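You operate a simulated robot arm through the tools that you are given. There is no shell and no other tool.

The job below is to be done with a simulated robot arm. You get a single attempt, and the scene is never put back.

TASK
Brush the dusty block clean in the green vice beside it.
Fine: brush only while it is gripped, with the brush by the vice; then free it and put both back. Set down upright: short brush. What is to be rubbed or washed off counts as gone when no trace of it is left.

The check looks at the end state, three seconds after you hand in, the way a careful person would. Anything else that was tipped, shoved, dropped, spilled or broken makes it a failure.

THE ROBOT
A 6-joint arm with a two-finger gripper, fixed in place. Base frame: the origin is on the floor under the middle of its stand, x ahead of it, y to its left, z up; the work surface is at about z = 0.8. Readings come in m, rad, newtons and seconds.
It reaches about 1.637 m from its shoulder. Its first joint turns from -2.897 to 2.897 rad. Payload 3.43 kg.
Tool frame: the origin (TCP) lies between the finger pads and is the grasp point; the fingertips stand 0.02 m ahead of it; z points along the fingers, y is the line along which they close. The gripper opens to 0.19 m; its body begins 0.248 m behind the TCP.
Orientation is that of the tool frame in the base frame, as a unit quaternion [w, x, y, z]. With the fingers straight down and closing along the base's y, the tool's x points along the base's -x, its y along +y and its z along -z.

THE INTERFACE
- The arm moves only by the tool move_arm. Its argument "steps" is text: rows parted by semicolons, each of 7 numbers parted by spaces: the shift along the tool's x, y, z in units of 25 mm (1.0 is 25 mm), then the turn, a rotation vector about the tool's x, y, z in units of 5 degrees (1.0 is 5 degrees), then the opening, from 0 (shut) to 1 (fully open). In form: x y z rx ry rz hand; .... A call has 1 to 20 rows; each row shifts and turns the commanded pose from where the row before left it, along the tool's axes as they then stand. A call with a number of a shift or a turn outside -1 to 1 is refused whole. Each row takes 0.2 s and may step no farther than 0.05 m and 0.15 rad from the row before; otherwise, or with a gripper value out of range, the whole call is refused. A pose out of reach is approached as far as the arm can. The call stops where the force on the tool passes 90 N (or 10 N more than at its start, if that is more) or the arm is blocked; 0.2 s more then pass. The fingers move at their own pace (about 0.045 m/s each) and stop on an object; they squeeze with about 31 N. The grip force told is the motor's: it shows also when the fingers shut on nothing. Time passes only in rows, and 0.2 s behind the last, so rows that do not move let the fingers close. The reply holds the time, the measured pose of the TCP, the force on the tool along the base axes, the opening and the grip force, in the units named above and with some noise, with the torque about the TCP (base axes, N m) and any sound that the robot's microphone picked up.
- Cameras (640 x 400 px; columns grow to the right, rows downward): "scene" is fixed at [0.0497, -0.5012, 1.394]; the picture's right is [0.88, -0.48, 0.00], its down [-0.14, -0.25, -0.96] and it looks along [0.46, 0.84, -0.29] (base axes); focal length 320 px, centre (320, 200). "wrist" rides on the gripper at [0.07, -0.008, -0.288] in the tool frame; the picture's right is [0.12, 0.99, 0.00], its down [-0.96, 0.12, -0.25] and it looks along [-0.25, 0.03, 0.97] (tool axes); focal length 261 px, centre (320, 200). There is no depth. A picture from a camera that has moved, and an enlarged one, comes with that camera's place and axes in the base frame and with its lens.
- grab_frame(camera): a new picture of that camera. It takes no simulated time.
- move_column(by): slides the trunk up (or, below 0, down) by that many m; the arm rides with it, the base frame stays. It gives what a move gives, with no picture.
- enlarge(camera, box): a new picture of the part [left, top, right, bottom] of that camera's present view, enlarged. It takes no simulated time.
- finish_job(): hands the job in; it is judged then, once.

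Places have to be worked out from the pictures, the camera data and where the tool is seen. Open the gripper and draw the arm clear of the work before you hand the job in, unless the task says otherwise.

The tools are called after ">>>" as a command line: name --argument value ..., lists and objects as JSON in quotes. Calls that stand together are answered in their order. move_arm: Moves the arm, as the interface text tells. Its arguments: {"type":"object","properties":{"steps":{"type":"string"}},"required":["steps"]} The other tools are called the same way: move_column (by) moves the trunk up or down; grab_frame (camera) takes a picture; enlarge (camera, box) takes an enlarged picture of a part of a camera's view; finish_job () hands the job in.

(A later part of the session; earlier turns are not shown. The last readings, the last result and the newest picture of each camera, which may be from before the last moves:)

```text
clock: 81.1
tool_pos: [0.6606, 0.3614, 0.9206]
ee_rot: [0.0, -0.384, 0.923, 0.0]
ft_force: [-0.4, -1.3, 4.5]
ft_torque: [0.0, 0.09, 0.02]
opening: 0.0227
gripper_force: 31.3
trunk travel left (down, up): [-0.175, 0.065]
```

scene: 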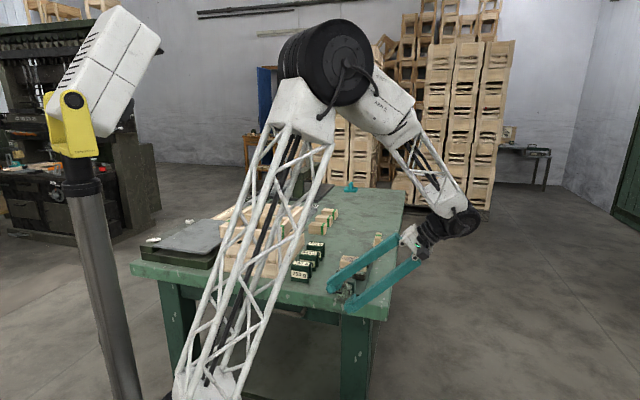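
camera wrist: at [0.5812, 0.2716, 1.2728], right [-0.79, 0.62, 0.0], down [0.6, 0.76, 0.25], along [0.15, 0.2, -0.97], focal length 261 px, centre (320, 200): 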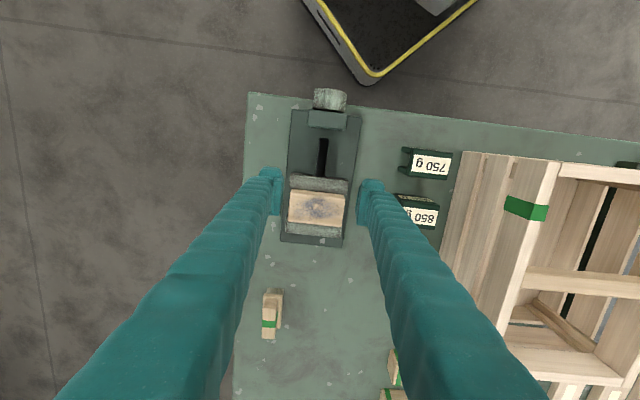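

>>> move_arm --steps "0 0.4 0.03 0 0 0 0; 0 0.4 0 0 0 0 0; 0 0.4 0 0 0 0 0; 0 0.4 0 0 0 0 0; 0 -0.4 0 0 0 0 0; 0 -0.4 0 0 0 0 0; 0 -0.4 0 0 0 0 0; 0 -0.4 0 0 0 0 0; 0 -0.4 0 0 0 0 0; 0 -0.4 0 0 0 0 0; 0 -0.4 0 0 0 0 0; 0 -0.4 0 0 0 0 0; 0 0.4 0 0 0 0 0; 0 0.4 0 0 0 0 0; 0 0.4 0 0 0 0 0; 0 0.4 0 0 0 0 0; 0 0 0 0 0 0 0"

>>> enlarge --camera "scene" --box '[335, 245, 380, 285]'

```text
clock: 84.7
tool_pos: [0.6597, 0.3626, 0.9194]
ee_rot: [-0.001, -0.384, 0.923, 0.001]
ft_force: [0.5, 0.0, -1.5]
ft_torque: [0.01, 0.0, -0.04]
opening: 0.0227
gripper_force: 31.3
trunk travel left (down, up): [-0.175, 0.065]
```

```text
10.00 times, centred on (358, 265) of scene
camera zoom: at [0.0497, -0.5012, 1.394], right [0.88, -0.48, 0.0], down [-0.14, -0.25, -0.96], along [0.46, 0.84, -0.29], focal length 3200 px, centre (-55, -450)
```

zoom: 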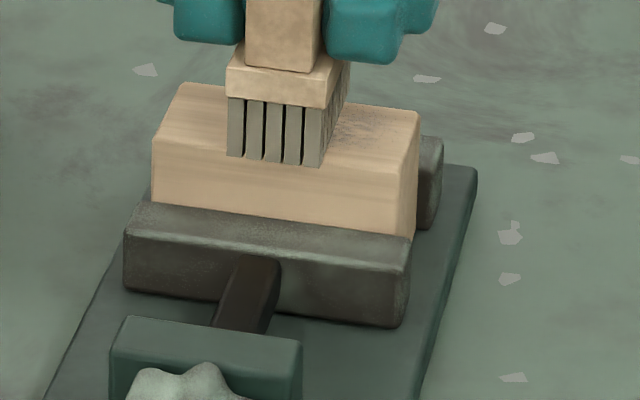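

More dust has come off, but the brush creeps up slightly in the grip and loses pressure. I lower 1 mm and sweep again, adding a little lower press mid-way.

>>> move_arm --steps "0 0 0.05 0 0 0 0; 0 0.4 0.01 0 0 0 0; 0 0.4 0 0 0 0 0; 0 0.4 0 0 0 0 0; 0 0.4 0 0 0 0 0; 0 -0.4 0 0 0 0 0; 0 -0.4 0 0 0 0 0; 0 -0.4 0 0 0 0 0; 0 -0.4 0.02 0 0 0 0; 0 -0.4 0 0 0 0 0; 0 -0.4 0 0 0 0 0; 0 -0.4 0 0 0 0 0; 0 -0.4 0 0 0 0 0; 0 0.4 0 0 0 0 0; 0 0.4 0 0 0 0 0; 0 0.4 0 0 0 0 0; 0 0.4 0 0 0 0 0; 0 0 0 0 0 0 0"

>>> enlarge --camera "scene" --box '[335, 245, 380, 285]'

```text
clock: 88.5
tool_pos: [0.6602, 0.3637, 0.9178]
ee_rot: [0.0, -0.385, 0.923, 0.001]
ft_force: [1.4, -0.1, 15.5]
ft_torque: [0.03, -0.06, 0.01]
opening: 0.0228
gripper_force: 30.4
trunk travel left (down, up): [-0.175, 0.065]
```

```text
10.00 times, centred on (358, 265) of scene
camera zoom: at [0.0497, -0.5012, 1.394], right [0.88, -0.48, 0.0], down [-0.14, -0.25, -0.96], along [0.46, 0.84, -0.29], focal length 3200 px, centre (-55, -450)
```

zoom: 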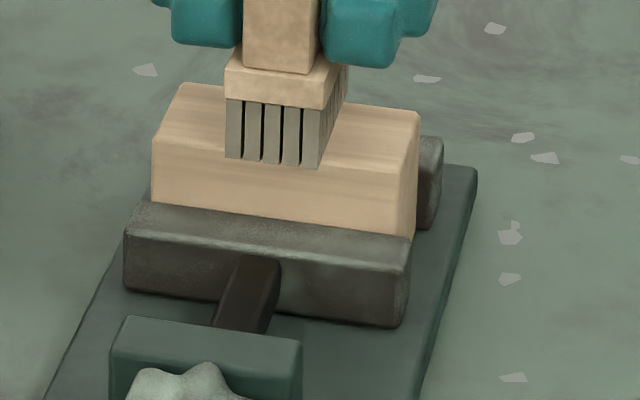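

Pressure now holds at 15 N and the visible surface looks clean. I make one more full sweep, slightly lighter, then lift to inspect.

>>> move_arm --steps "0 0.4 -0.01 0 0 0 0; 0 0.4 0 0 0 0 0; 0 0.4 0 0 0 0 0; 0 0.4 0 0 0 0 0; 0 -0.4 0 0 0 0 0; 0 -0.4 0 0 0 0 0; 0 -0.4 0 0 0 0 0; 0 -0.4 0 0 0 0 0; 0 -0.4 0 0 0 0 0; 0 -0.4 0 0 0 0 0; 0 -0.4 0 0 0 0 0; 0 -0.4 0 0 0 0 0; 0 0.4 0 0 0 0 0; 0 0.4 0 0 0 0 0; 0 0.4 0 0 0 0 0; 0 0.4 0 0 0 0 0; 0 0 -0.8 0 0 0 0; 0 0 -0.8 0 0 0 0; 0 0 0 0 0 0 0"

>>> enlarge --camera "scene" --box '[335, 245, 380, 285]'

>>> enlarge --camera "scene" --box '[340, 252, 368, 272]'

```text
clock: 92.5
tool_pos: [0.6597, 0.3632, 0.9582]
ee_rot: [0.0, -0.385, 0.923, 0.002]
ft_force: [0.7, 0.8, -0.6]
ft_torque: [-0.01, 0.02, 0.05]
opening: 0.0229
gripper_force: 30.9
trunk travel left (down, up): [-0.175, 0.065]
```

```text
10.00 times, centred on (358, 265) of scene
camera zoom: at [0.0497, -0.5012, 1.394], right [0.88, -0.48, 0.0], down [-0.14, -0.25, -0.96], along [0.46, 0.84, -0.29], focal length 3200 px, centre (-55, -450)
```

zoom: 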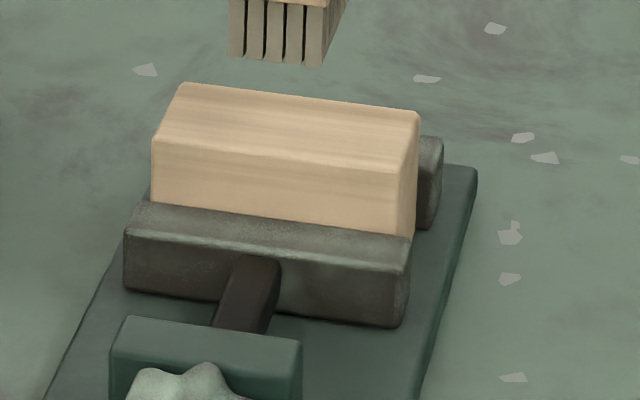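

```text
16.00 times, centred on (354, 262) of scene
camera zoom: at [0.0497, -0.5012, 1.394], right [0.88, -0.48, 0.0], down [-0.14, -0.25, -0.96], along [0.46, 0.84, -0.29], focal length 5121 px, centre (-224, -792)
```

zoom: 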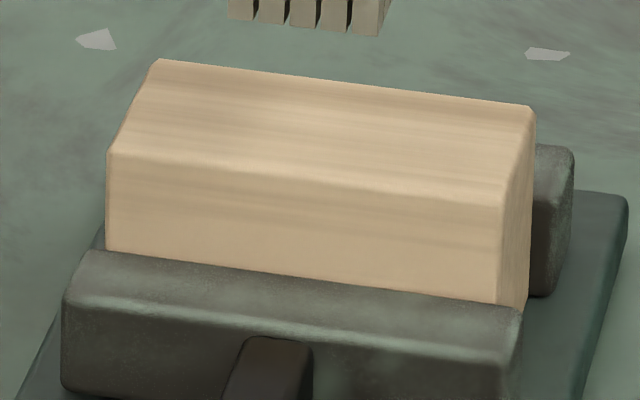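

The top looks clean from the scene camera. On the way back with the brush I check it from above with the wrist camera.

>>> move_arm --steps "0 0 -0.8 0 0 0 0; -0.9 -0.247 0 0 0 0 0; -0.9 -0.247 0 0 0 0 0; -0.9 -0.247 0 0 0 0 0; -0.9 -0.247 0 0 0 0 0; 0 0 0 0 0 0 0; 0 0 0 0 0 0 0"

>>> enlarge --camera "wrist" --box '[270, 70, 390, 170]'

>>> grab_frame --camera "wrist"

```text
clock: 94.1
tool_pos: [0.7418, 0.4102, 0.9789]
ee_rot: [0.0, -0.384, 0.923, 0.002]
ft_force: [-0.3, 0.2, -1.0]
ft_torque: [0.02, 0.01, -0.03]
opening: 0.0229
gripper_force: 31.1
trunk travel left (down, up): [-0.175, 0.065]
```

```text
4.00 times, centred on (330, 120) of wrist
camera zoom: at [0.6981, 0.3529, 1.2683], right [-0.79, 0.62, 0.0], down [0.6, 0.76, 0.25], along [0.15, 0.2, -0.97], focal length 1043 px, centre (280, 520)
```

zoom: 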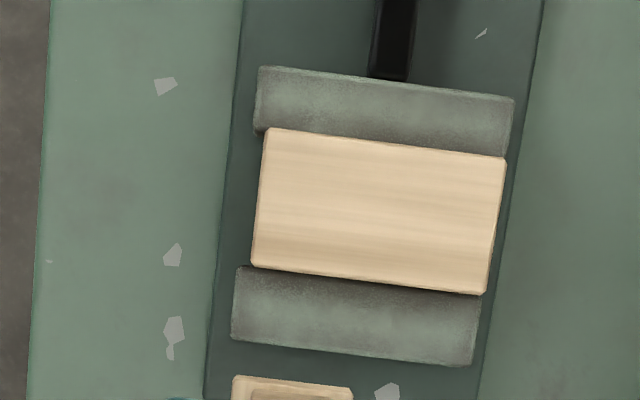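

```text
taken
camera wrist: at [0.6981, 0.3529, 1.2683], right [-0.79, 0.62, 0.0], down [0.6, 0.76, 0.25], along [0.15, 0.2, -0.97], focal length 261 px, centre (320, 200)
```

wrist: 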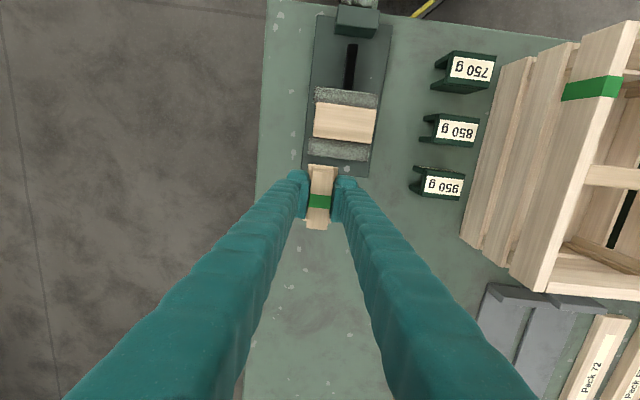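

>>> enlarge --camera "wrist" --box '[310, 98, 380, 146]'

```text
8.33 times, centred on (345, 122) of wrist
camera zoom: at [0.6981, 0.3529, 1.2683], right [-0.79, 0.62, 0.0], down [0.6, 0.76, 0.25], along [0.15, 0.2, -0.97], focal length 2172 px, centre (112, 850)
```

zoom: 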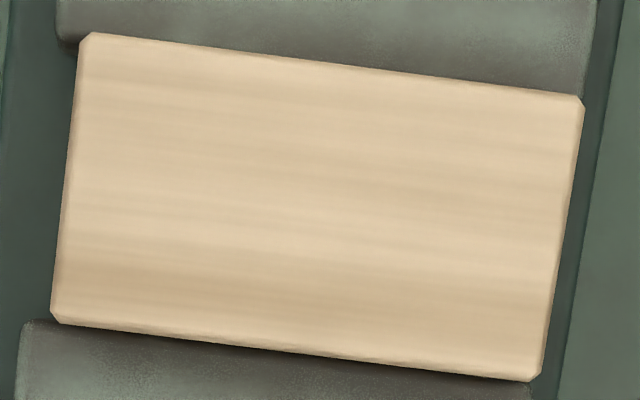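

The surface is uniformly clean wood. I carry the brush back over its home spot (s=0.949, p=-0.271) and begin lowering.

>>> move_arm --steps "-0.898 -0.243 0 0 0 0 0; -0.898 -0.243 0 0 0 0 0; -0.898 -0.243 0 0 0 0 0; -0.898 -0.243 0 0 0 0 0; -0.898 -0.243 0 0 0 0 0; -0.898 -0.243 0 0 0 0 0; 0 0 0 0 0 0 0; 0 0 1 0 0 0 0; 0 0 1 0 0 0 0; 0 0 1 0 0 0 0; 0 0 1 0 0 0 0; 0 0 0.5 0 0 0 0; 0 0 0 0 0 0 0; 0 0 0 0 0 0 0"

>>> enlarge --camera "scene" --box '[340, 210, 410, 255]'

>>> enlarge --camera "wrist" --box '[250, 130, 390, 260]'

```text
clock: 97.1
tool_pos: [0.8616, 0.4791, 0.8659]
ee_rot: [-0.001, -0.384, 0.923, 0.0]
ft_force: [0.4, -0.2, -1.3]
ft_torque: [0.01, -0.04, -0.04]
opening: 0.0228
gripper_force: 30.8
trunk travel left (down, up): [-0.175, 0.065]
```

```text
8.89 times, centred on (375, 232) of scene
camera zoom: at [0.0497, -0.5012, 1.394], right [0.88, -0.48, 0.0], down [-0.14, -0.25, -0.96], along [0.46, 0.84, -0.29], focal length 2845 px, centre (-169, -89)
```

zoom: 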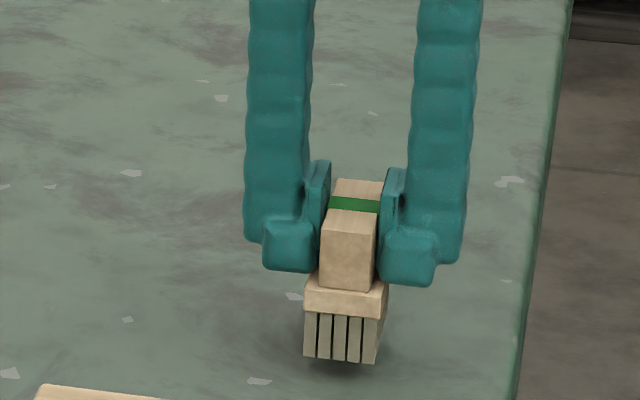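

```text
3.08 times, centred on (320, 195) of wrist
camera zoom: at [0.8187, 0.4216, 1.1553], right [-0.79, 0.62, 0.0], down [0.6, 0.76, 0.25], along [0.15, 0.2, -0.97], focal length 802 px, centre (320, 215)
```

zoom: 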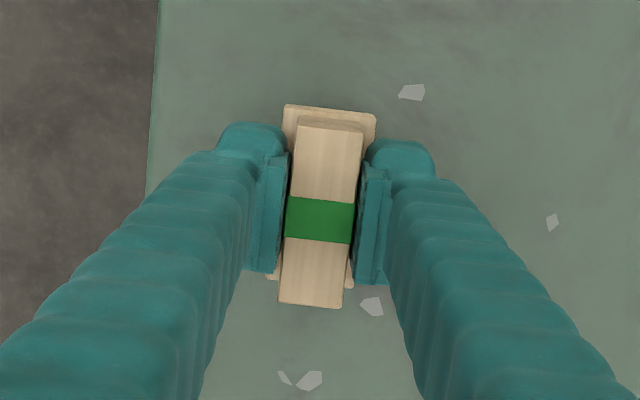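

The bristles are about 9 mm above the table, aligned with the original spot to within a millimetre. I lower in small steps to contact.

>>> move_arm --steps "0 0.02 0.12 0 0 0 0; 0 0 0.1 0 0 0 0; 0 0 0.06 0 0 0 0; 0 0 0 0 0 0 0"

>>> enlarge --camera "scene" --box '[340, 210, 410, 255]'

```text
clock: 98.1
tool_pos: [0.8625, 0.4786, 0.859]
ee_rot: [0.0, -0.385, 0.923, 0.001]
ft_force: [-0.1, 0.3, -1.0]
ft_torque: [0.02, 0.02, -0.03]
opening: 0.023
gripper_force: 31.0
trunk travel left (down, up): [-0.175, 0.065]
```

```text
8.89 times, centred on (375, 232) of scene
camera zoom: at [0.0497, -0.5012, 1.394], right [0.88, -0.48, 0.0], down [-0.14, -0.25, -0.96], along [0.46, 0.84, -0.29], focal length 2845 px, centre (-169, -89)
```

zoom: 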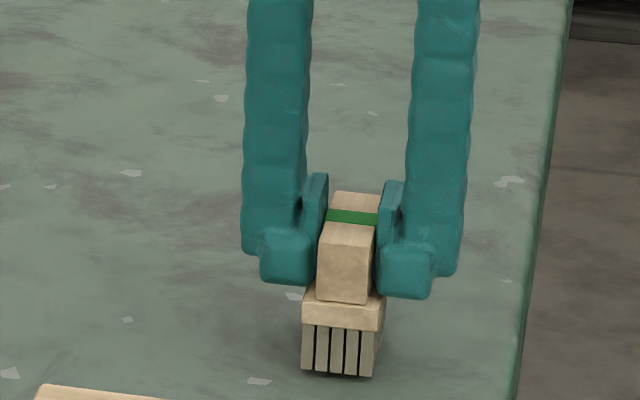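

>>> move_arm --steps "0 0 0.04 0 0 0 0; 0 0 0.04 0 0 0 0; 0 0 0 0 0 0 0"

```text
clock: 98.9
tool_pos: [0.8611, 0.4781, 0.8572]
ee_rot: [-0.001, -0.384, 0.923, 0.001]
ft_force: [-0.1, -0.4, -1.1]
ft_torque: [-0.02, -0.02, 0.02]
opening: 0.0227
gripper_force: 30.9
trunk travel left (down, up): [-0.175, 0.065]
```

>>> move_arm --steps "0 0 0.04 0 0 0 0; 0 0 0.02 0 0 0 0; 0 0 0 0 0 0 0"

```text
clock: 99.7
tool_pos: [0.8622, 0.4796, 0.8551]
ee_rot: [0.0, -0.384, 0.923, 0.001]
ft_force: [0.8, 0.2, -1.8]
ft_torque: [0.0, 0.01, -0.01]
opening: 0.0225
gripper_force: 30.8
trunk travel left (down, up): [-0.175, 0.065]
```

>>> move_arm --steps "0 0 0.03 0 0 0 0; 0 0 0.02 0 0 0 0; 0 0 0 0 0 0 0"

>>> enlarge --camera "scene" --box '[340, 210, 410, 255]'

```text
clock: 100.5
tool_pos: [0.8615, 0.4802, 0.8546]
ee_rot: [0.0, -0.384, 0.923, 0.001]
ft_force: [2.6, 0.4, 3.5]
ft_torque: [-0.04, -0.01, 0.05]
opening: 0.0228
gripper_force: 30.4
trunk travel left (down, up): [-0.175, 0.065]
```

```text
8.89 times, centred on (375, 232) of scene
camera zoom: at [0.0497, -0.5012, 1.394], right [0.88, -0.48, 0.0], down [-0.14, -0.25, -0.96], along [0.46, 0.84, -0.29], focal length 2845 px, centre (-169, -89)
```

zoom: 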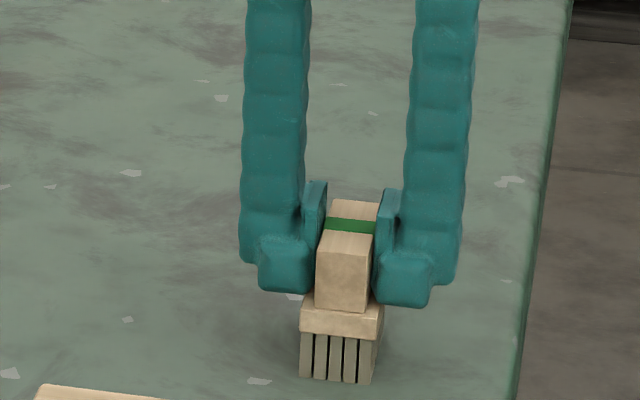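

The brush is back on the table within about 1 mm of its original place (4 N contact). I open the fingers and lift straight up.

>>> move_arm --steps "0 0 -0.02 0 0 0 0.2; 0 0 0 0 0 0 0.3; 0 0 0 0 0 0 0.4; 0 0 0 0 0 0 0.4; 0 0 -0.5 0 0 0 0.4; 0 0 -1 0 0 0 0.4; 0 0 -1 0 0 0 0.4; 0 0 -1 0 0 0 0.4; 0 0 -1 0 0 0 0.4; 0 0 -0.7 0 0 0 0.4; 0 0 0 0 0 0 0.4"

>>> enlarge --camera "scene" --box '[340, 210, 410, 255]'

>>> enlarge --camera "wrist" --box '[270, 140, 370, 240]'

```text
clock: 102.9
tool_pos: [0.8623, 0.4789, 0.9862]
ee_rot: [0.0, -0.384, 0.923, 0.0]
ft_force: [-0.3, 0.5, -0.5]
ft_torque: [-0.01, -0.01, -0.02]
opening: 0.0761
gripper_force: 0.0
trunk travel left (down, up): [-0.175, 0.065]
```

```text
8.89 times, centred on (375, 232) of scene
camera zoom: at [0.0497, -0.5012, 1.394], right [0.88, -0.48, 0.0], down [-0.14, -0.25, -0.96], along [0.46, 0.84, -0.29], focal length 2845 px, centre (-169, -89)
```

zoom: 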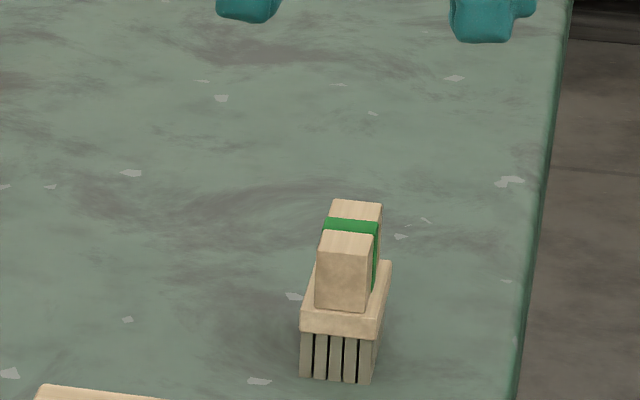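

```text
4.00 times, centred on (320, 190) of wrist
camera zoom: at [0.8189, 0.4216, 1.276], right [-0.79, 0.62, 0.0], down [0.6, 0.76, 0.25], along [0.15, 0.2, -0.97], focal length 1043 px, centre (320, 240)
```

zoom: 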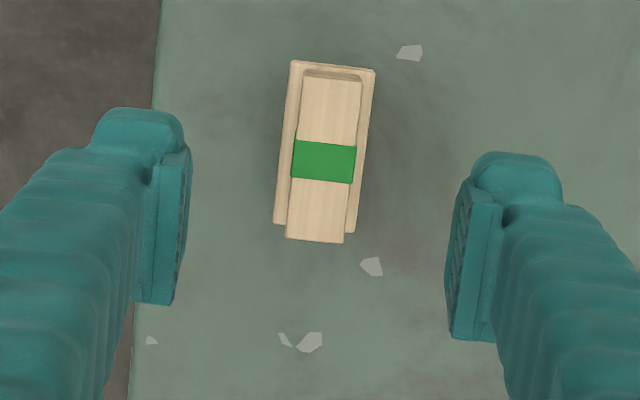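

The brush stands upright at its original spot. Now I return to the knob: fly back, lower in front of it (fingers clear of knob and table), ready to tilt for an opening stroke.

>>> move_arm --steps "0.964 0.13 0 0 0 0 0.42; 0.964 0.13 0 0 0 0 0.42; 0.964 0.13 0 0 0 0 0.42; 0.964 0.13 0 0 0 0 0.42; 0.964 0.13 0 0 0 0 0.42; 0.964 0.13 0 0 0 0 0.42; 0.964 0.13 0 0 0 0 0.42; 0.964 0.13 0 0 0 0 0.42; 0.964 0.13 0 0 0 0 0.42; 0.964 0.13 0 0 0 0 0.42; 0.964 0.13 0 0 0 0 0.42; 0.964 0.13 0 0 0 0 0.42; 0.964 0.13 0 0 0 0 0.42; 0.964 0.13 0 0 0 0 0.42; 0.964 0.13 0 0 0 0 0.42; 0.964 0.13 0 0 0 0 0.42; 0.964 0.13 0 0 0 0 0.42; 0.964 0.13 0 0 0 0 0.42; 0.964 0.13 0 0 0 0 0.42; 0 0 0 0 0 0 0.42"

>>> grab_frame --camera "scene"

```text
clock: 107.1
tool_pos: [0.4959, 0.1956, 0.986]
ee_rot: [0.0, -0.384, 0.923, 0.001]
ft_force: [-0.2, -0.1, -0.6]
ft_torque: [0.0, 0.01, -0.01]
opening: 0.0798
gripper_force: 0.2
trunk travel left (down, up): [-0.175, 0.065]
```

```text
taken
```

scene: 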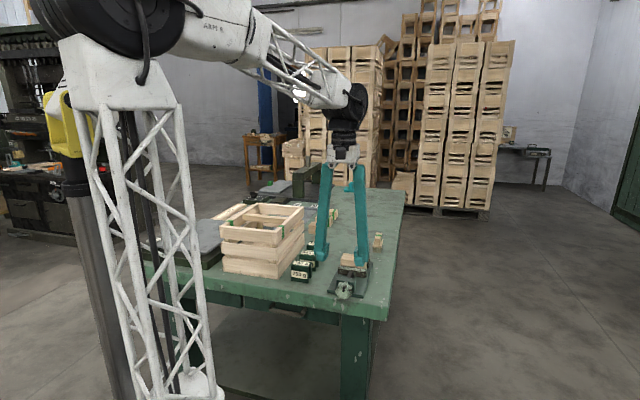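

>>> move_arm --steps "0 0.13 1 0 0 0 0.42; 0 0 1 0 0 0 0.42; 0 0 1 0 0 0 0.42; 0 0 1 0 0 0 0.42; 0 0 1 0 0 0 0.42; 0 0 1 0 0 0 0.42; 0 0 0.14 -1 0 0 0.42; 0 0 0 -1 0 0 0.42; 0 0 0 -1 0 0 0.42; 0 0 0 -1 0 0 0.42; 0 0 0 -1 0 0 0.42; 0 0 0 -1 0 0 0.42; 0 0 0 -1 0 0 0.42; 0 0 0 -1 0 0 0.42; 0 0 0 -1 0 0 0.42; 0 0 0 -1 0 0 0.42; 0 0 0 -1 0 0 0.42; 0 0 0 -1 0 0 0.42; 0 0 0 -1 0 0 0.42; 0 0 0 -1 0 0 0.42"

>>> enlarge --camera "scene" --box '[310, 230, 400, 310]'

>>> enlarge --camera "wrist" --box '[230, 130, 410, 300]'

```text
clock: 111.3
tool_pos: [0.4918, 0.1989, 0.8309]
ee_rot: [-0.22, -0.315, 0.755, 0.53]
ft_force: [-0.3, -0.2, -0.2]
ft_torque: [-0.12, -0.13, -0.05]
opening: 0.0798
gripper_force: 0.1
trunk travel left (down, up): [-0.175, 0.065]
```

```text
5.00 times, centred on (355, 270) of scene
camera zoom: at [0.0497, -0.5012, 1.394], right [0.88, -0.48, 0.0], down [-0.14, -0.25, -0.96], along [0.46, 0.84, -0.29], focal length 1600 px, centre (145, -150)
```

zoom: 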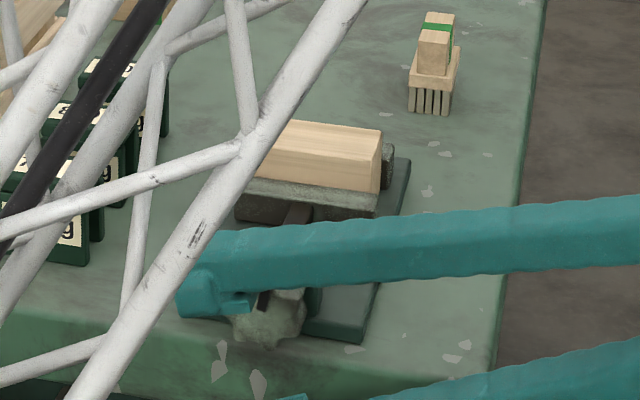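

```text
2.35 times, centred on (320, 215) of wrist
camera zoom: at [0.6367, -0.0442, 0.9234], right [-0.32, 0.15, 0.93], down [0.81, 0.55, 0.19], along [-0.48, 0.82, -0.3], focal length 613 px, centre (320, 165)
```

zoom: 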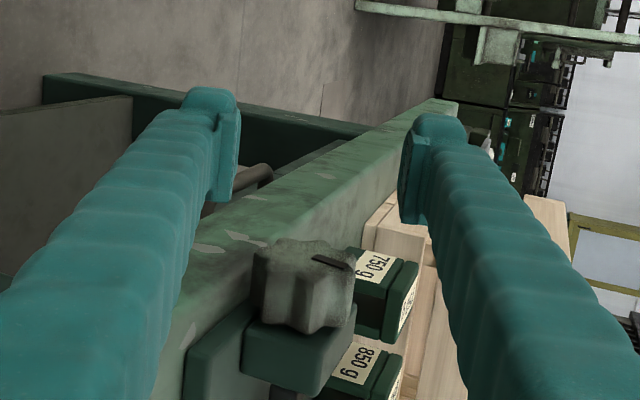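

Good: the fingers straddle the knob's line, still in front of it. I tilt a bit more to meet a lobe flat, move in, and close.

>>> move_arm --steps "0 0.03 -0.095 -0.9 0 0 0.42; -0.73 0 0 -0.9 0 0 0.42; -0.73 0 0 0 0 0 0.42; 0 0 0 0 0 0 0.42; 0 0 0 0 0 0 0.2; 0 0 0 0 0 0 0; 0 0 0 0 0 0 0; 0 0 0 0 0 0 0"

>>> enlarge --camera "scene" --box '[310, 230, 400, 310]'

>>> enlarge --camera "wrist" --box '[230, 130, 410, 300]'

```text
clock: 113.1
tool_pos: [0.5195, 0.2242, 0.8317]
ee_rot: [-0.245, -0.297, 0.712, 0.588]
ft_force: [-7.5, -11.3, -29.5]
ft_torque: [-0.41, 0.39, -0.24]
opening: 0.0492
gripper_force: 45.0
trunk travel left (down, up): [-0.175, 0.065]
```

```text
5.00 times, centred on (355, 270) of scene
camera zoom: at [0.0497, -0.5012, 1.394], right [0.88, -0.48, 0.0], down [-0.14, -0.25, -0.96], along [0.46, 0.84, -0.29], focal length 1600 px, centre (145, -150)
```

zoom: 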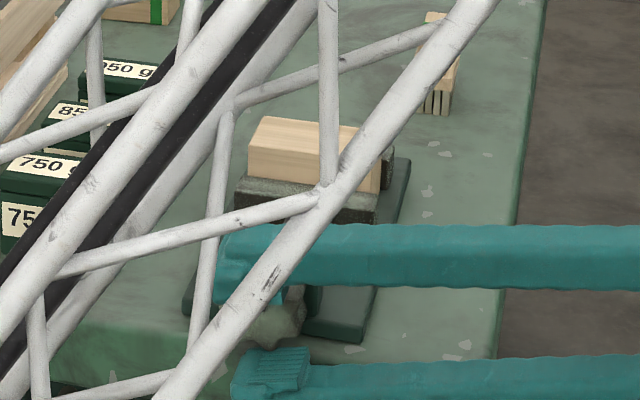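

```text
2.35 times, centred on (320, 215) of wrist
camera zoom: at [0.6719, -0.0271, 0.8802], right [-0.22, 0.05, 0.97], down [0.83, 0.53, 0.16], along [-0.51, 0.85, -0.16], focal length 613 px, centre (320, 165)
```

zoom: 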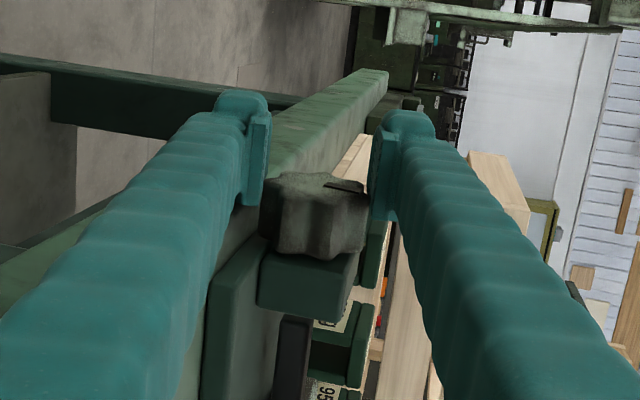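

Grip is on the flats (0.049) but the knob pushes the tool down by 30 N, so I lower the tool 2 mm to re-centre and turn counter-clockwise 20°.

>>> move_arm --steps "0 -0.08 0 0 0 0 0; 0 0 0 1 0 0 0; 0 0 0 1 0 0 0; 0 0 0 1 0 0 0; 0 0 0 1 0 0 0; 0 0 0 0 0 0 0"

>>> enlarge --camera "scene" --box '[310, 230, 400, 310]'

```text
clock: 114.5
tool_pos: [0.5204, 0.2238, 0.8316]
ee_rot: [-0.189, -0.334, 0.803, 0.455]
ft_force: [-13.0, 4.0, 2.4]
ft_torque: [0.19, -0.24, 0.11]
opening: 0.0491
gripper_force: 45.3
trunk travel left (down, up): [-0.175, 0.065]
```

```text
5.00 times, centred on (355, 270) of scene
camera zoom: at [0.0497, -0.5012, 1.394], right [0.88, -0.48, 0.0], down [-0.14, -0.25, -0.96], along [0.46, 0.84, -0.29], focal length 1600 px, centre (145, -150)
```

zoom: 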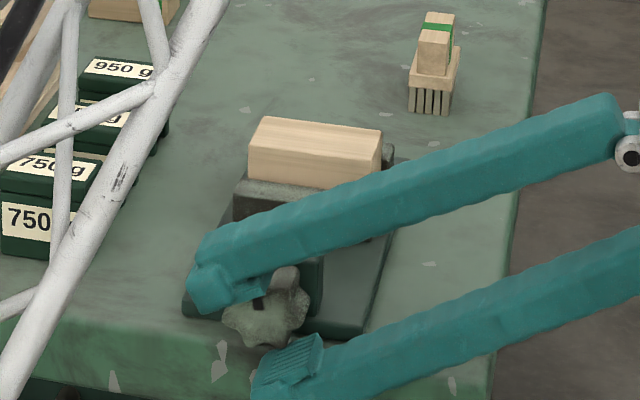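

Forces are low and the knob is turning back. I continue the opening stroke 40°.

>>> move_arm --steps "0 0 0 1 0 0 0; 0 0 0 1 0 0 0; 0 0 0 1 0 0 0; 0 0 0 1 0 0 0; 0 0 0 1 0 0 0; 0 0 0 1 0 0 0; 0 0 0 1 0 0 0; 0 0 0 1 0 0 0; 0 0 0 0 0 0 0"

>>> enlarge --camera "scene" --box '[310, 230, 400, 310]'

```text
clock: 116.5
tool_pos: [0.521, 0.2229, 0.8316]
ee_rot: [-0.063, -0.379, 0.911, 0.152]
ft_force: [2.0, -4.2, 44.7]
ft_torque: [0.37, -0.36, -0.16]
opening: 0.0493
gripper_force: 45.2
trunk travel left (down, up): [-0.175, 0.065]
```

```text
5.00 times, centred on (355, 270) of scene
camera zoom: at [0.0497, -0.5012, 1.394], right [0.88, -0.48, 0.0], down [-0.14, -0.25, -0.96], along [0.46, 0.84, -0.29], focal length 1600 px, centre (145, -150)
```

zoom: 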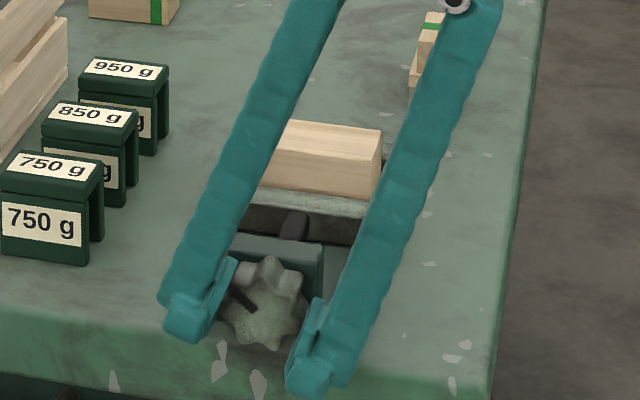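

The mark is back to about 140° and the jaw is leaving the block. I shift up 2 mm to relieve the vertical load and continue the stroke.

>>> move_arm --steps "0 0.026 -0.076 0 0 0 0; 0 0 0 1 0 0 0; 0 0 0 1 0 0 0; 0 0 0 1 0 0 0; 0 0 0 1 0 0 0; 0 0 0 0 0 0 0"

```text
clock: 117.9
tool_pos: [0.5204, 0.2231, 0.8312]
ee_rot: [0.003, -0.384, 0.923, -0.009]
ft_force: [15.6, 5.4, -3.2]
ft_torque: [0.14, -0.18, -0.42]
opening: 0.0491
gripper_force: 45.4
trunk travel left (down, up): [-0.175, 0.065]
```

>>> move_arm --steps "0 0 0 1 0 0 0; 0 0 0 1 0 0 0; 0 0 0 1 0 0 0; 0 0 0 1 0 0 0; 0 0 0 1 0 0 0; 0 0 0 0 0 0 0"

>>> enlarge --camera "scene" --box '[310, 230, 400, 310]'

```text
clock: 119.3
tool_pos: [0.5215, 0.2229, 0.8315]
ee_rot: [0.086, -0.374, 0.9, -0.208]
ft_force: [8.4, 4.0, -2.5]
ft_torque: [-0.34, 0.33, -0.32]
opening: 0.049
gripper_force: 45.7
trunk travel left (down, up): [-0.175, 0.065]
```

```text
5.00 times, centred on (355, 270) of scene
camera zoom: at [0.0497, -0.5012, 1.394], right [0.88, -0.48, 0.0], down [-0.14, -0.25, -0.96], along [0.46, 0.84, -0.29], focal length 1600 px, centre (145, -150)
```

zoom: 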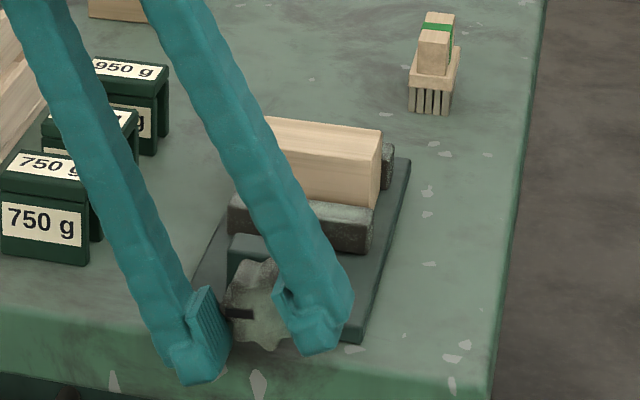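

The knob is back to about 95°. I release and swing the open fingers back 90° to take the second opening bite.

>>> move_arm --steps "0 0 0 0 0 0 0.42; 0 0 0 0 0 0 0.42; 0 0 0 -1 0 0 0.42; 0 0 0 -1 0 0 0.42; 0 0 0 -1 0 0 0.42; 0 0 0 -1 0 0 0.42; 0 0 0 -1 0 0 0.42; 0 0 0 -1 0 0 0.42; 0 0 0 -1 0 0 0.42; 0 0 0 -1 0 0 0.42; 0 0 0 -1 0 0 0.42; 0 0 0 -1 0 0 0.42; 0 0 0 -1 0 0 0.42; 0 0 0 -1 0 0 0.42; 0 0 0 -1 0 0 0.42; 0 0 0 -1 0 0 0.42; 0 0 0 -1 0 0 0.42; 0 0 0 -1 0 0 0.42; 0 0 0 -1 0 0 0.42; 0 0 0 -1 0 0 0.42"

>>> enlarge --camera "scene" --box '[310, 230, 400, 310]'

```text
clock: 123.5
tool_pos: [0.5204, 0.2232, 0.8325]
ee_rot: [-0.204, -0.326, 0.782, 0.49]
ft_force: [-2.5, -13.9, 2.0]
ft_torque: [-0.77, 0.02, -0.46]
opening: 0.0818
gripper_force: 2.3
trunk travel left (down, up): [-0.175, 0.065]
```

```text
5.00 times, centred on (355, 270) of scene
camera zoom: at [0.0497, -0.5012, 1.394], right [0.88, -0.48, 0.0], down [-0.14, -0.25, -0.96], along [0.46, 0.84, -0.29], focal length 1600 px, centre (145, -150)
```

zoom: 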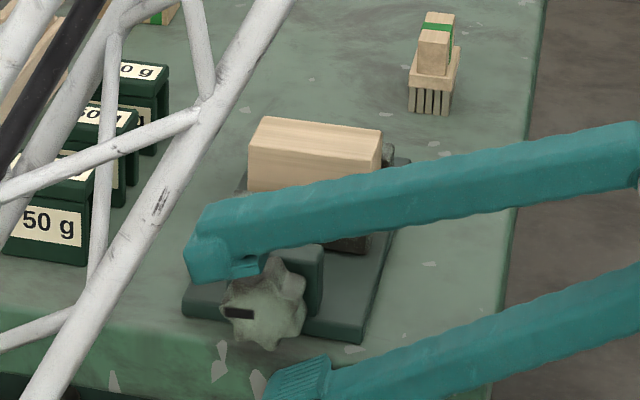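

A light touch on the table edge shows (about 12 N along -s), so I draw back 1.5 mm, grip, and turn counter-clockwise again.

>>> move_arm --steps "0.06 0 0 0 0 0 0.42; 0 0 0 0 0 0 0.2; 0 0 0 0 0 0 0; 0 0 0 0 0 0 0; 0 0 0 0 0 0 0"

```text
clock: 124.7
tool_pos: [0.5187, 0.2225, 0.8319]
ee_rot: [-0.203, -0.325, 0.783, 0.489]
ft_force: [4.0, -0.8, -10.3]
ft_torque: [-0.04, 0.07, -0.33]
opening: 0.0512
gripper_force: 44.7
trunk travel left (down, up): [-0.175, 0.065]
```

>>> move_arm --steps "0 0 0 1 0 0 0; 0 0 0 1 0 0 0; 0 0 0 1 0 0 0; 0 0 0 1 0 0 0; 0 0 0 1 0 0 0; 0 0 0 1 0 0 0; 0 0 0 0 0 0 0"

```text
clock: 126.3
tool_pos: [0.5198, 0.2221, 0.8334]
ee_rot: [-0.113, -0.367, 0.883, 0.27]
ft_force: [10.5, -3.4, -2.7]
ft_torque: [0.04, -0.03, -0.1]
opening: 0.0511
gripper_force: 44.9
trunk travel left (down, up): [-0.175, 0.065]
```

>>> move_arm --steps "0 0 0 1 0 0 0; 0 0 0 1 0 0 0; 0 0 0 1 0 0 0; 0 0 0 1 0 0 0; 0 0 0 1 0 0 0; 0 0 0 1 0 0 0; 0 0 0 0 0 0 0"

>>> enlarge --camera "scene" --box '[310, 230, 400, 310]'

```text
clock: 127.9
tool_pos: [0.5201, 0.2224, 0.8332]
ee_rot: [-0.014, -0.384, 0.923, 0.033]
ft_force: [3.4, 6.1, -10.6]
ft_torque: [0.13, -0.11, -0.32]
opening: 0.0503
gripper_force: 45.1
trunk travel left (down, up): [-0.175, 0.065]
```

```text
5.00 times, centred on (355, 270) of scene
camera zoom: at [0.0497, -0.5012, 1.394], right [0.88, -0.48, 0.0], down [-0.14, -0.25, -0.96], along [0.46, 0.84, -0.29], focal length 1600 px, centre (145, -150)
```

zoom: 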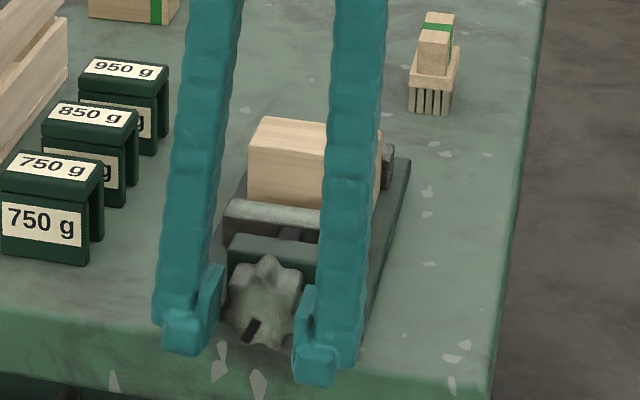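

The mark is at about 30°. I turn the remaining 25–30° to return the jaw to its original opening, watching for an end stop.

>>> move_arm --steps "0 0 0 1 0 0 0; 0 0 0 1 0 0 0; 0 0 0 1 0 0 0; 0 0 0 1 0 0 0; 0 0 0 1 0 0 0; 0 0 0 0 0 0 0"

>>> enlarge --camera "scene" --box '[310, 230, 400, 310]'

```text
clock: 129.3
tool_pos: [0.5203, 0.2217, 0.8319]
ee_rot: [0.071, -0.378, 0.908, -0.168]
ft_force: [-10.0, 3.3, -15.4]
ft_torque: [0.84, 0.63, 0.13]
opening: 0.0501
gripper_force: 44.4
trunk travel left (down, up): [-0.175, 0.065]
```

```text
5.00 times, centred on (355, 270) of scene
camera zoom: at [0.0497, -0.5012, 1.394], right [0.88, -0.48, 0.0], down [-0.14, -0.25, -0.96], along [0.46, 0.84, -0.29], focal length 1600 px, centre (145, -150)
```

zoom: 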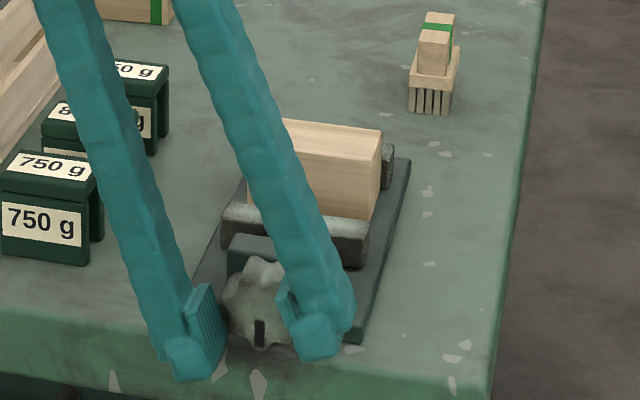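

The mark is at the bottom again and the torque shows the open end stop, so the vice is as it was. I release, straighten, rise and move above the block.

>>> move_arm --steps "0 0 0 0 0 0 0.45; 0 0 0 0 0 0 0.45; 0.1 0 0 -1 0 0 0.45; 0 0 0 -1 0 0 0.45; 0 0 0 -1 0 0 0.45; 0 0 0 -1 0 0 0.45; 0 0 0 -0.2 0 0 0.45; 0 0 -1 0 0 0 0.45; 0 0 -1 0 0 0 0.45; 0 0 -1 0 0 0 0.45; 0 0 -1 0 0 0 0.45; 0 0 -1 0 0 0 0.45; 0 0 -1 0 0 0 0.45; 0 0 0 0 0 0 0.605; 0 0 0 0 0 0 0.605"

>>> enlarge --camera "scene" --box '[310, 230, 400, 310]'

>>> enlarge --camera "wrist" --box '[250, 170, 390, 330]'

```text
clock: 132.5
tool_pos: [0.5182, 0.2187, 0.9817]
ee_rot: [-0.001, -0.385, 0.923, 0.001]
ft_force: [1.3, 0.8, -0.3]
ft_torque: [-0.01, 0.01, 0.02]
opening: 0.1151
gripper_force: 0.0
trunk travel left (down, up): [-0.175, 0.065]
```

```text
5.00 times, centred on (355, 270) of scene
camera zoom: at [0.0497, -0.5012, 1.394], right [0.88, -0.48, 0.0], down [-0.14, -0.25, -0.96], along [0.46, 0.84, -0.29], focal length 1600 px, centre (145, -150)
```

zoom: 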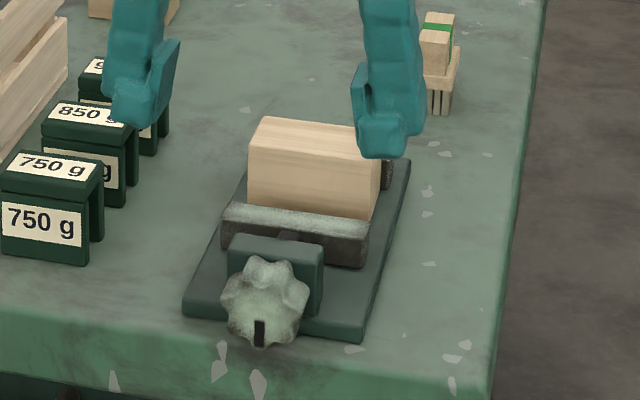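

```text
2.50 times, centred on (320, 250) of wrist
camera zoom: at [0.4747, 0.1628, 1.2722], right [-0.79, 0.62, 0.0], down [0.6, 0.76, 0.25], along [0.15, 0.2, -0.97], focal length 652 px, centre (320, 75)
```

zoom: 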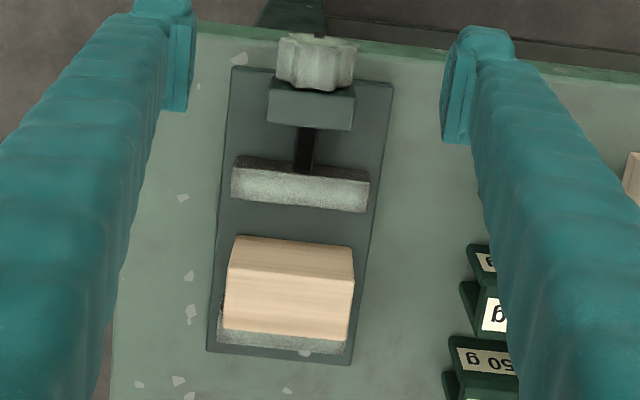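

The vice is fully open and the block rests against the fixed jaw. I move over it, offset about 8 mm toward the near side so the fingers clear the fixed jaw.

>>> move_arm --steps "-0.985 0.009 0 0 0 0 0.605; -0.985 0.009 0 0 0 0 0.605; -0.985 0.009 0 0 0 0 0.605; -0.985 0.009 0 0 0 0 0.605; -0.985 0.009 0 0 0 0 0.605; -0.985 0.009 0 0 0 0 0.605; -0.985 0.009 0 0 0 0 0.605; -0.985 0.009 0 0 0 0 0.605; 0 0 0 0 0 0 0.605; 0 0 1 0 0 0 0.605; 0 0 1 0 0 0 0.605; 0 0 0 0 0 0 0.605; 0 0 0 0 0 0 0.605"

>>> enlarge --camera "wrist" --box '[220, 100, 420, 270]'

>>> enlarge --camera "scene" --box '[310, 220, 400, 300]'

```text
clock: 135.3
tool_pos: [0.6554, 0.3606, 0.9311]
ee_rot: [-0.001, -0.385, 0.923, 0.001]
ft_force: [-0.7, 0.5, 0.0]
ft_torque: [0.0, -0.01, 0.02]
opening: 0.115
gripper_force: 0.1
trunk travel left (down, up): [-0.175, 0.065]
```

```text
2.35 times, centred on (320, 185) of wrist
camera zoom: at [0.6113, 0.3038, 1.2212], right [-0.79, 0.62, 0.0], down [0.6, 0.76, 0.25], along [0.15, 0.2, -0.97], focal length 613 px, centre (320, 235)
```

zoom: 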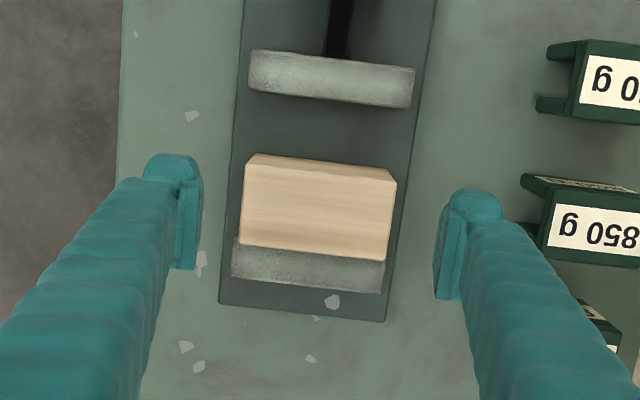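

```text
5.00 times, centred on (355, 260) of scene
camera zoom: at [0.0497, -0.5012, 1.394], right [0.88, -0.48, 0.0], down [-0.14, -0.25, -0.96], along [0.46, 0.84, -0.29], focal length 1600 px, centre (145, -100)
```

zoom: 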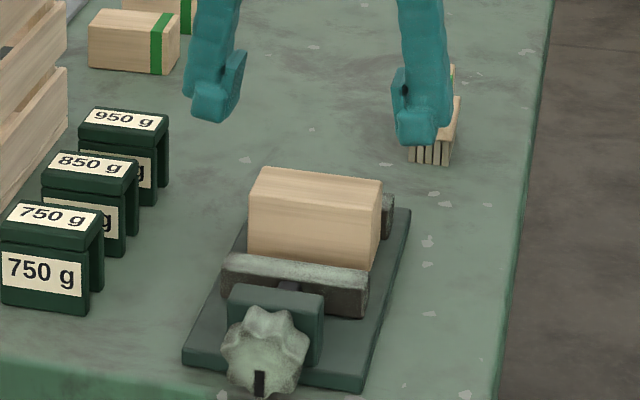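

The block's centre is at s≈0.7275, p≈-0.209, and the fingers (s 0.695–0.741) fit between the jaws. I go down to z≈0.846.

>>> move_arm --steps "0 0 1 0 0 0 0.605; 0 0 1 0 0 0 0.605; 0 0 1 0 0 0 0.605; 0 0 0.38 0 0 0 0.605; 0 0 0 0 0 0 0.605; 0 0 0 0 0 0 0.4; 0 0 0 0 0 0 0.2; 0 0 0 0 0 0 0; 0 0 0 0 0 0 0"

>>> enlarge --camera "wrist" --box '[200, 70, 440, 270]'

>>> enlarge --camera "scene" --box '[310, 230, 400, 310]'

```text
clock: 137.3
tool_pos: [0.6548, 0.3616, 0.8479]
ee_rot: [-0.001, -0.385, 0.923, 0.0]
ft_force: [1.2, 0.7, 0.6]
ft_torque: [0.06, 0.0, -0.01]
opening: 0.0909
gripper_force: 30.8
trunk travel left (down, up): [-0.175, 0.065]
```

```text
2.00 times, centred on (320, 170) of wrist
camera zoom: at [0.6112, 0.3049, 1.1376], right [-0.79, 0.62, 0.0], down [0.6, 0.76, 0.25], along [0.15, 0.2, -0.97], focal length 521 px, centre (320, 260)
```

zoom: 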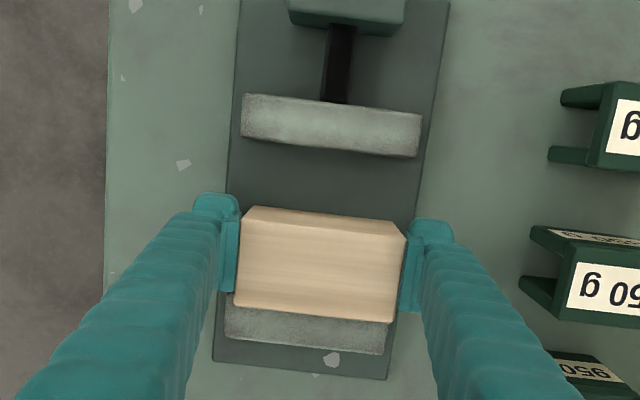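

```text
5.00 times, centred on (355, 270) of scene
camera zoom: at [0.0497, -0.5012, 1.394], right [0.88, -0.48, 0.0], down [-0.14, -0.25, -0.96], along [0.46, 0.84, -0.29], focal length 1600 px, centre (145, -150)
```

zoom: 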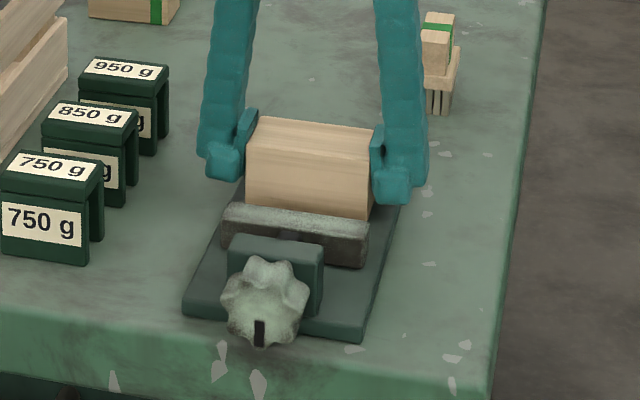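

The cleaned block is held (opening 0.091). I ease it off the fixed jaw, lift, and carry it over its original place.

>>> move_arm --steps "0.04 0 -0.1 0 0 0 0; 0 0 -0.5 0 0 0 0; 0 0 -1 0 0 0 0; 0 0 -1 0 0 0 0; 0 0 -1 0 0 0 0; 0 0 -1 0 0 0 0; -0.905 0.229 0 0 0 0 0; -0.905 0.229 0 0 0 0 0; -0.905 0.229 0 0 0 0 0; -0.905 0.229 0 0 0 0 0; -0.905 0.229 0 0 0 0 0; -0.905 0.229 0 0 0 0 0; -0.905 0.229 0 0 0 0 0; -0.905 0.229 0 0 0 0 0; -0.905 0.229 0 0 0 0 0; -0.905 0.229 0 0 0 0 0; 0 0 0 0 0 0 0; 0 0 0 0 0 0 0"

>>> enlarge --camera "wrist" --box '[200, 120, 440, 270]'

>>> enlarge --camera "scene" --box '[310, 180, 410, 260]'

```text
clock: 141.1
tool_pos: [0.7752, 0.5622, 0.9589]
ee_rot: [-0.001, -0.384, 0.923, 0.001]
ft_force: [0.0, 0.2, -0.5]
ft_torque: [-0.01, -0.01, -0.02]
opening: 0.0911
gripper_force: 31.4
trunk travel left (down, up): [-0.175, 0.065]
```

```text
2.67 times, centred on (320, 195) of wrist
camera zoom: at [0.7311, 0.5051, 1.2498], right [-0.79, 0.62, 0.0], down [0.6, 0.76, 0.25], along [0.15, 0.2, -0.97], focal length 695 px, centre (320, 213)
```

zoom: 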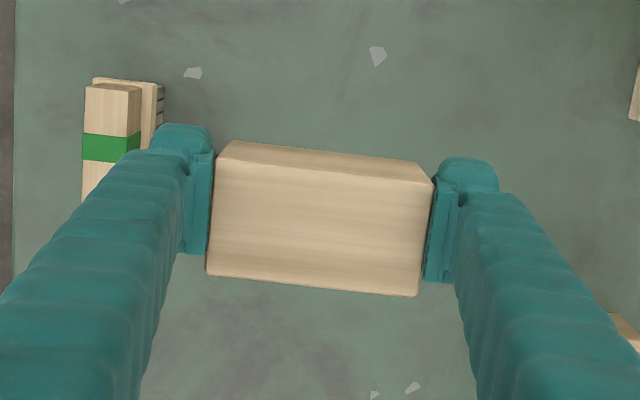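

```text
5.00 times, centred on (360, 220) of scene
camera zoom: at [0.0497, -0.5012, 1.394], right [0.88, -0.48, 0.0], down [-0.14, -0.25, -0.96], along [0.46, 0.84, -0.29], focal length 1600 px, centre (120, 100)
```

zoom: 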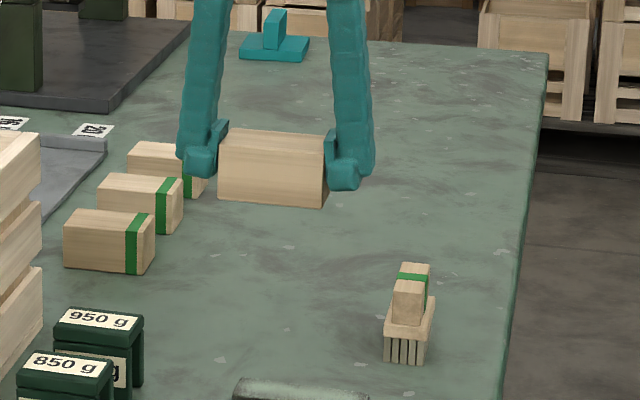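

The block is almost exactly over its original place (centre s≈0.9526, p≈-0.151, versus 0.951 and -0.1495). I correct by 1.5 mm and lower most of the way.

>>> move_arm --steps "0.056 0.06 0.5 0 0 0 0; 0 0 1 0 0 0 0; 0 0 1 0 0 0 0; 0 0 1 0 0 0 0; 0 0 1 0 0 0 0; 0 0 0.2 0 0 0 0; 0 0 0 0 0 0 0; 0 0 0 0 0 0 0"

>>> enlarge --camera "scene" --box '[330, 220, 400, 260]'

>>> enlarge --camera "wrist" --box '[200, 120, 440, 270]'

```text
clock: 142.9
tool_pos: [0.7716, 0.561, 0.8445]
ee_rot: [-0.001, -0.384, 0.923, 0.0]
ft_force: [0.0, 0.0, -0.9]
ft_torque: [0.01, 0.04, 0.0]
opening: 0.0905
gripper_force: 30.9
trunk travel left (down, up): [-0.175, 0.065]
```

```text
9.14 times, centred on (365, 240) of scene
camera zoom: at [0.0497, -0.5012, 1.394], right [0.88, -0.48, 0.0], down [-0.14, -0.25, -0.96], along [0.46, 0.84, -0.29], focal length 2926 px, centre (-91, -166)
```

zoom: 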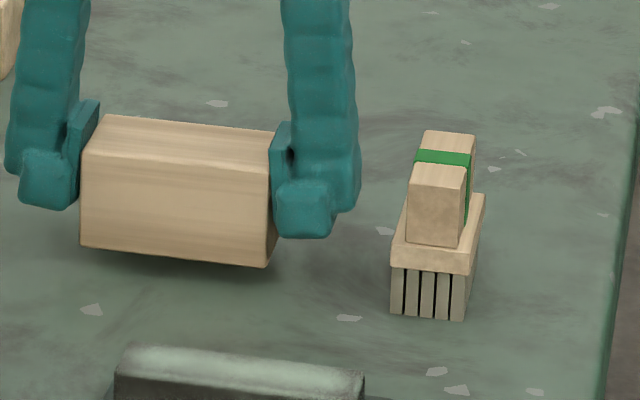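

```text
2.67 times, centred on (320, 195) of wrist
camera zoom: at [0.7281, 0.5034, 1.1348], right [-0.79, 0.62, 0.0], down [0.6, 0.76, 0.25], along [0.15, 0.2, -0.97], focal length 695 px, centre (320, 213)
```

zoom: 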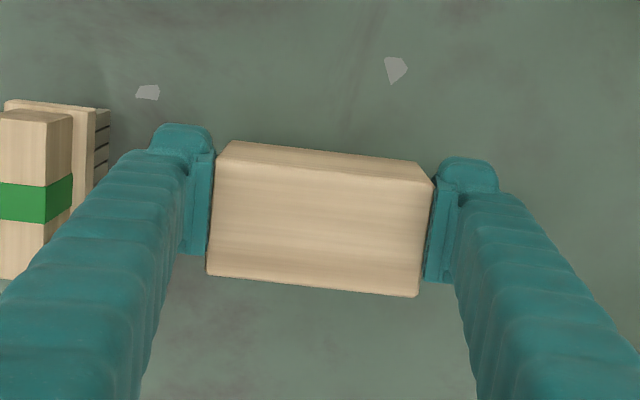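

About 10 mm to go. I lower in small steps to contact.

>>> move_arm --steps "0 0 0.15 0 0 0 0; 0 0 0.15 0 0 0 0; 0 0 0.04 0 0 0 0; 0 0 0 0 0 0 0"

>>> enlarge --camera "scene" --box '[330, 220, 400, 260]'

```text
clock: 143.9
tool_pos: [0.7726, 0.5597, 0.837]
ee_rot: [-0.001, -0.384, 0.923, 0.0]
ft_force: [-0.6, 0.1, -0.6]
ft_torque: [-0.02, -0.01, -0.03]
opening: 0.0909
gripper_force: 31.2
trunk travel left (down, up): [-0.175, 0.065]
```

```text
9.14 times, centred on (365, 240) of scene
camera zoom: at [0.0497, -0.5012, 1.394], right [0.88, -0.48, 0.0], down [-0.14, -0.25, -0.96], along [0.46, 0.84, -0.29], focal length 2926 px, centre (-91, -166)
```

zoom: 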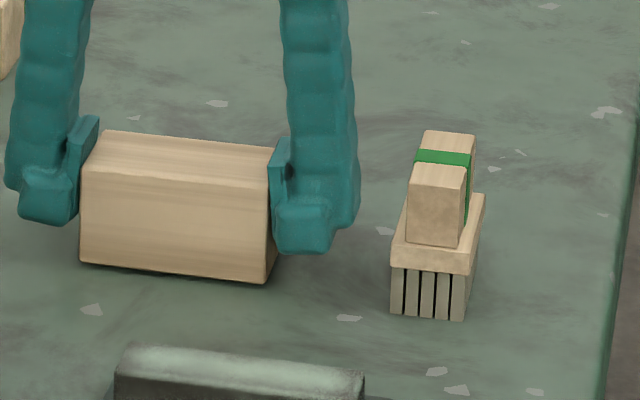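

>>> move_arm --steps "0 0 0.04 0 0 0 0; 0 0 0.03 0 0 0 0; 0 0 0 0 0 0 0"

```text
clock: 144.7
tool_pos: [0.7711, 0.5595, 0.8343]
ee_rot: [-0.001, -0.384, 0.923, 0.0]
ft_force: [0.7, 0.4, -0.7]
ft_torque: [-0.06, 0.02, -0.04]
opening: 0.0905
gripper_force: 31.3
trunk travel left (down, up): [-0.175, 0.065]
```

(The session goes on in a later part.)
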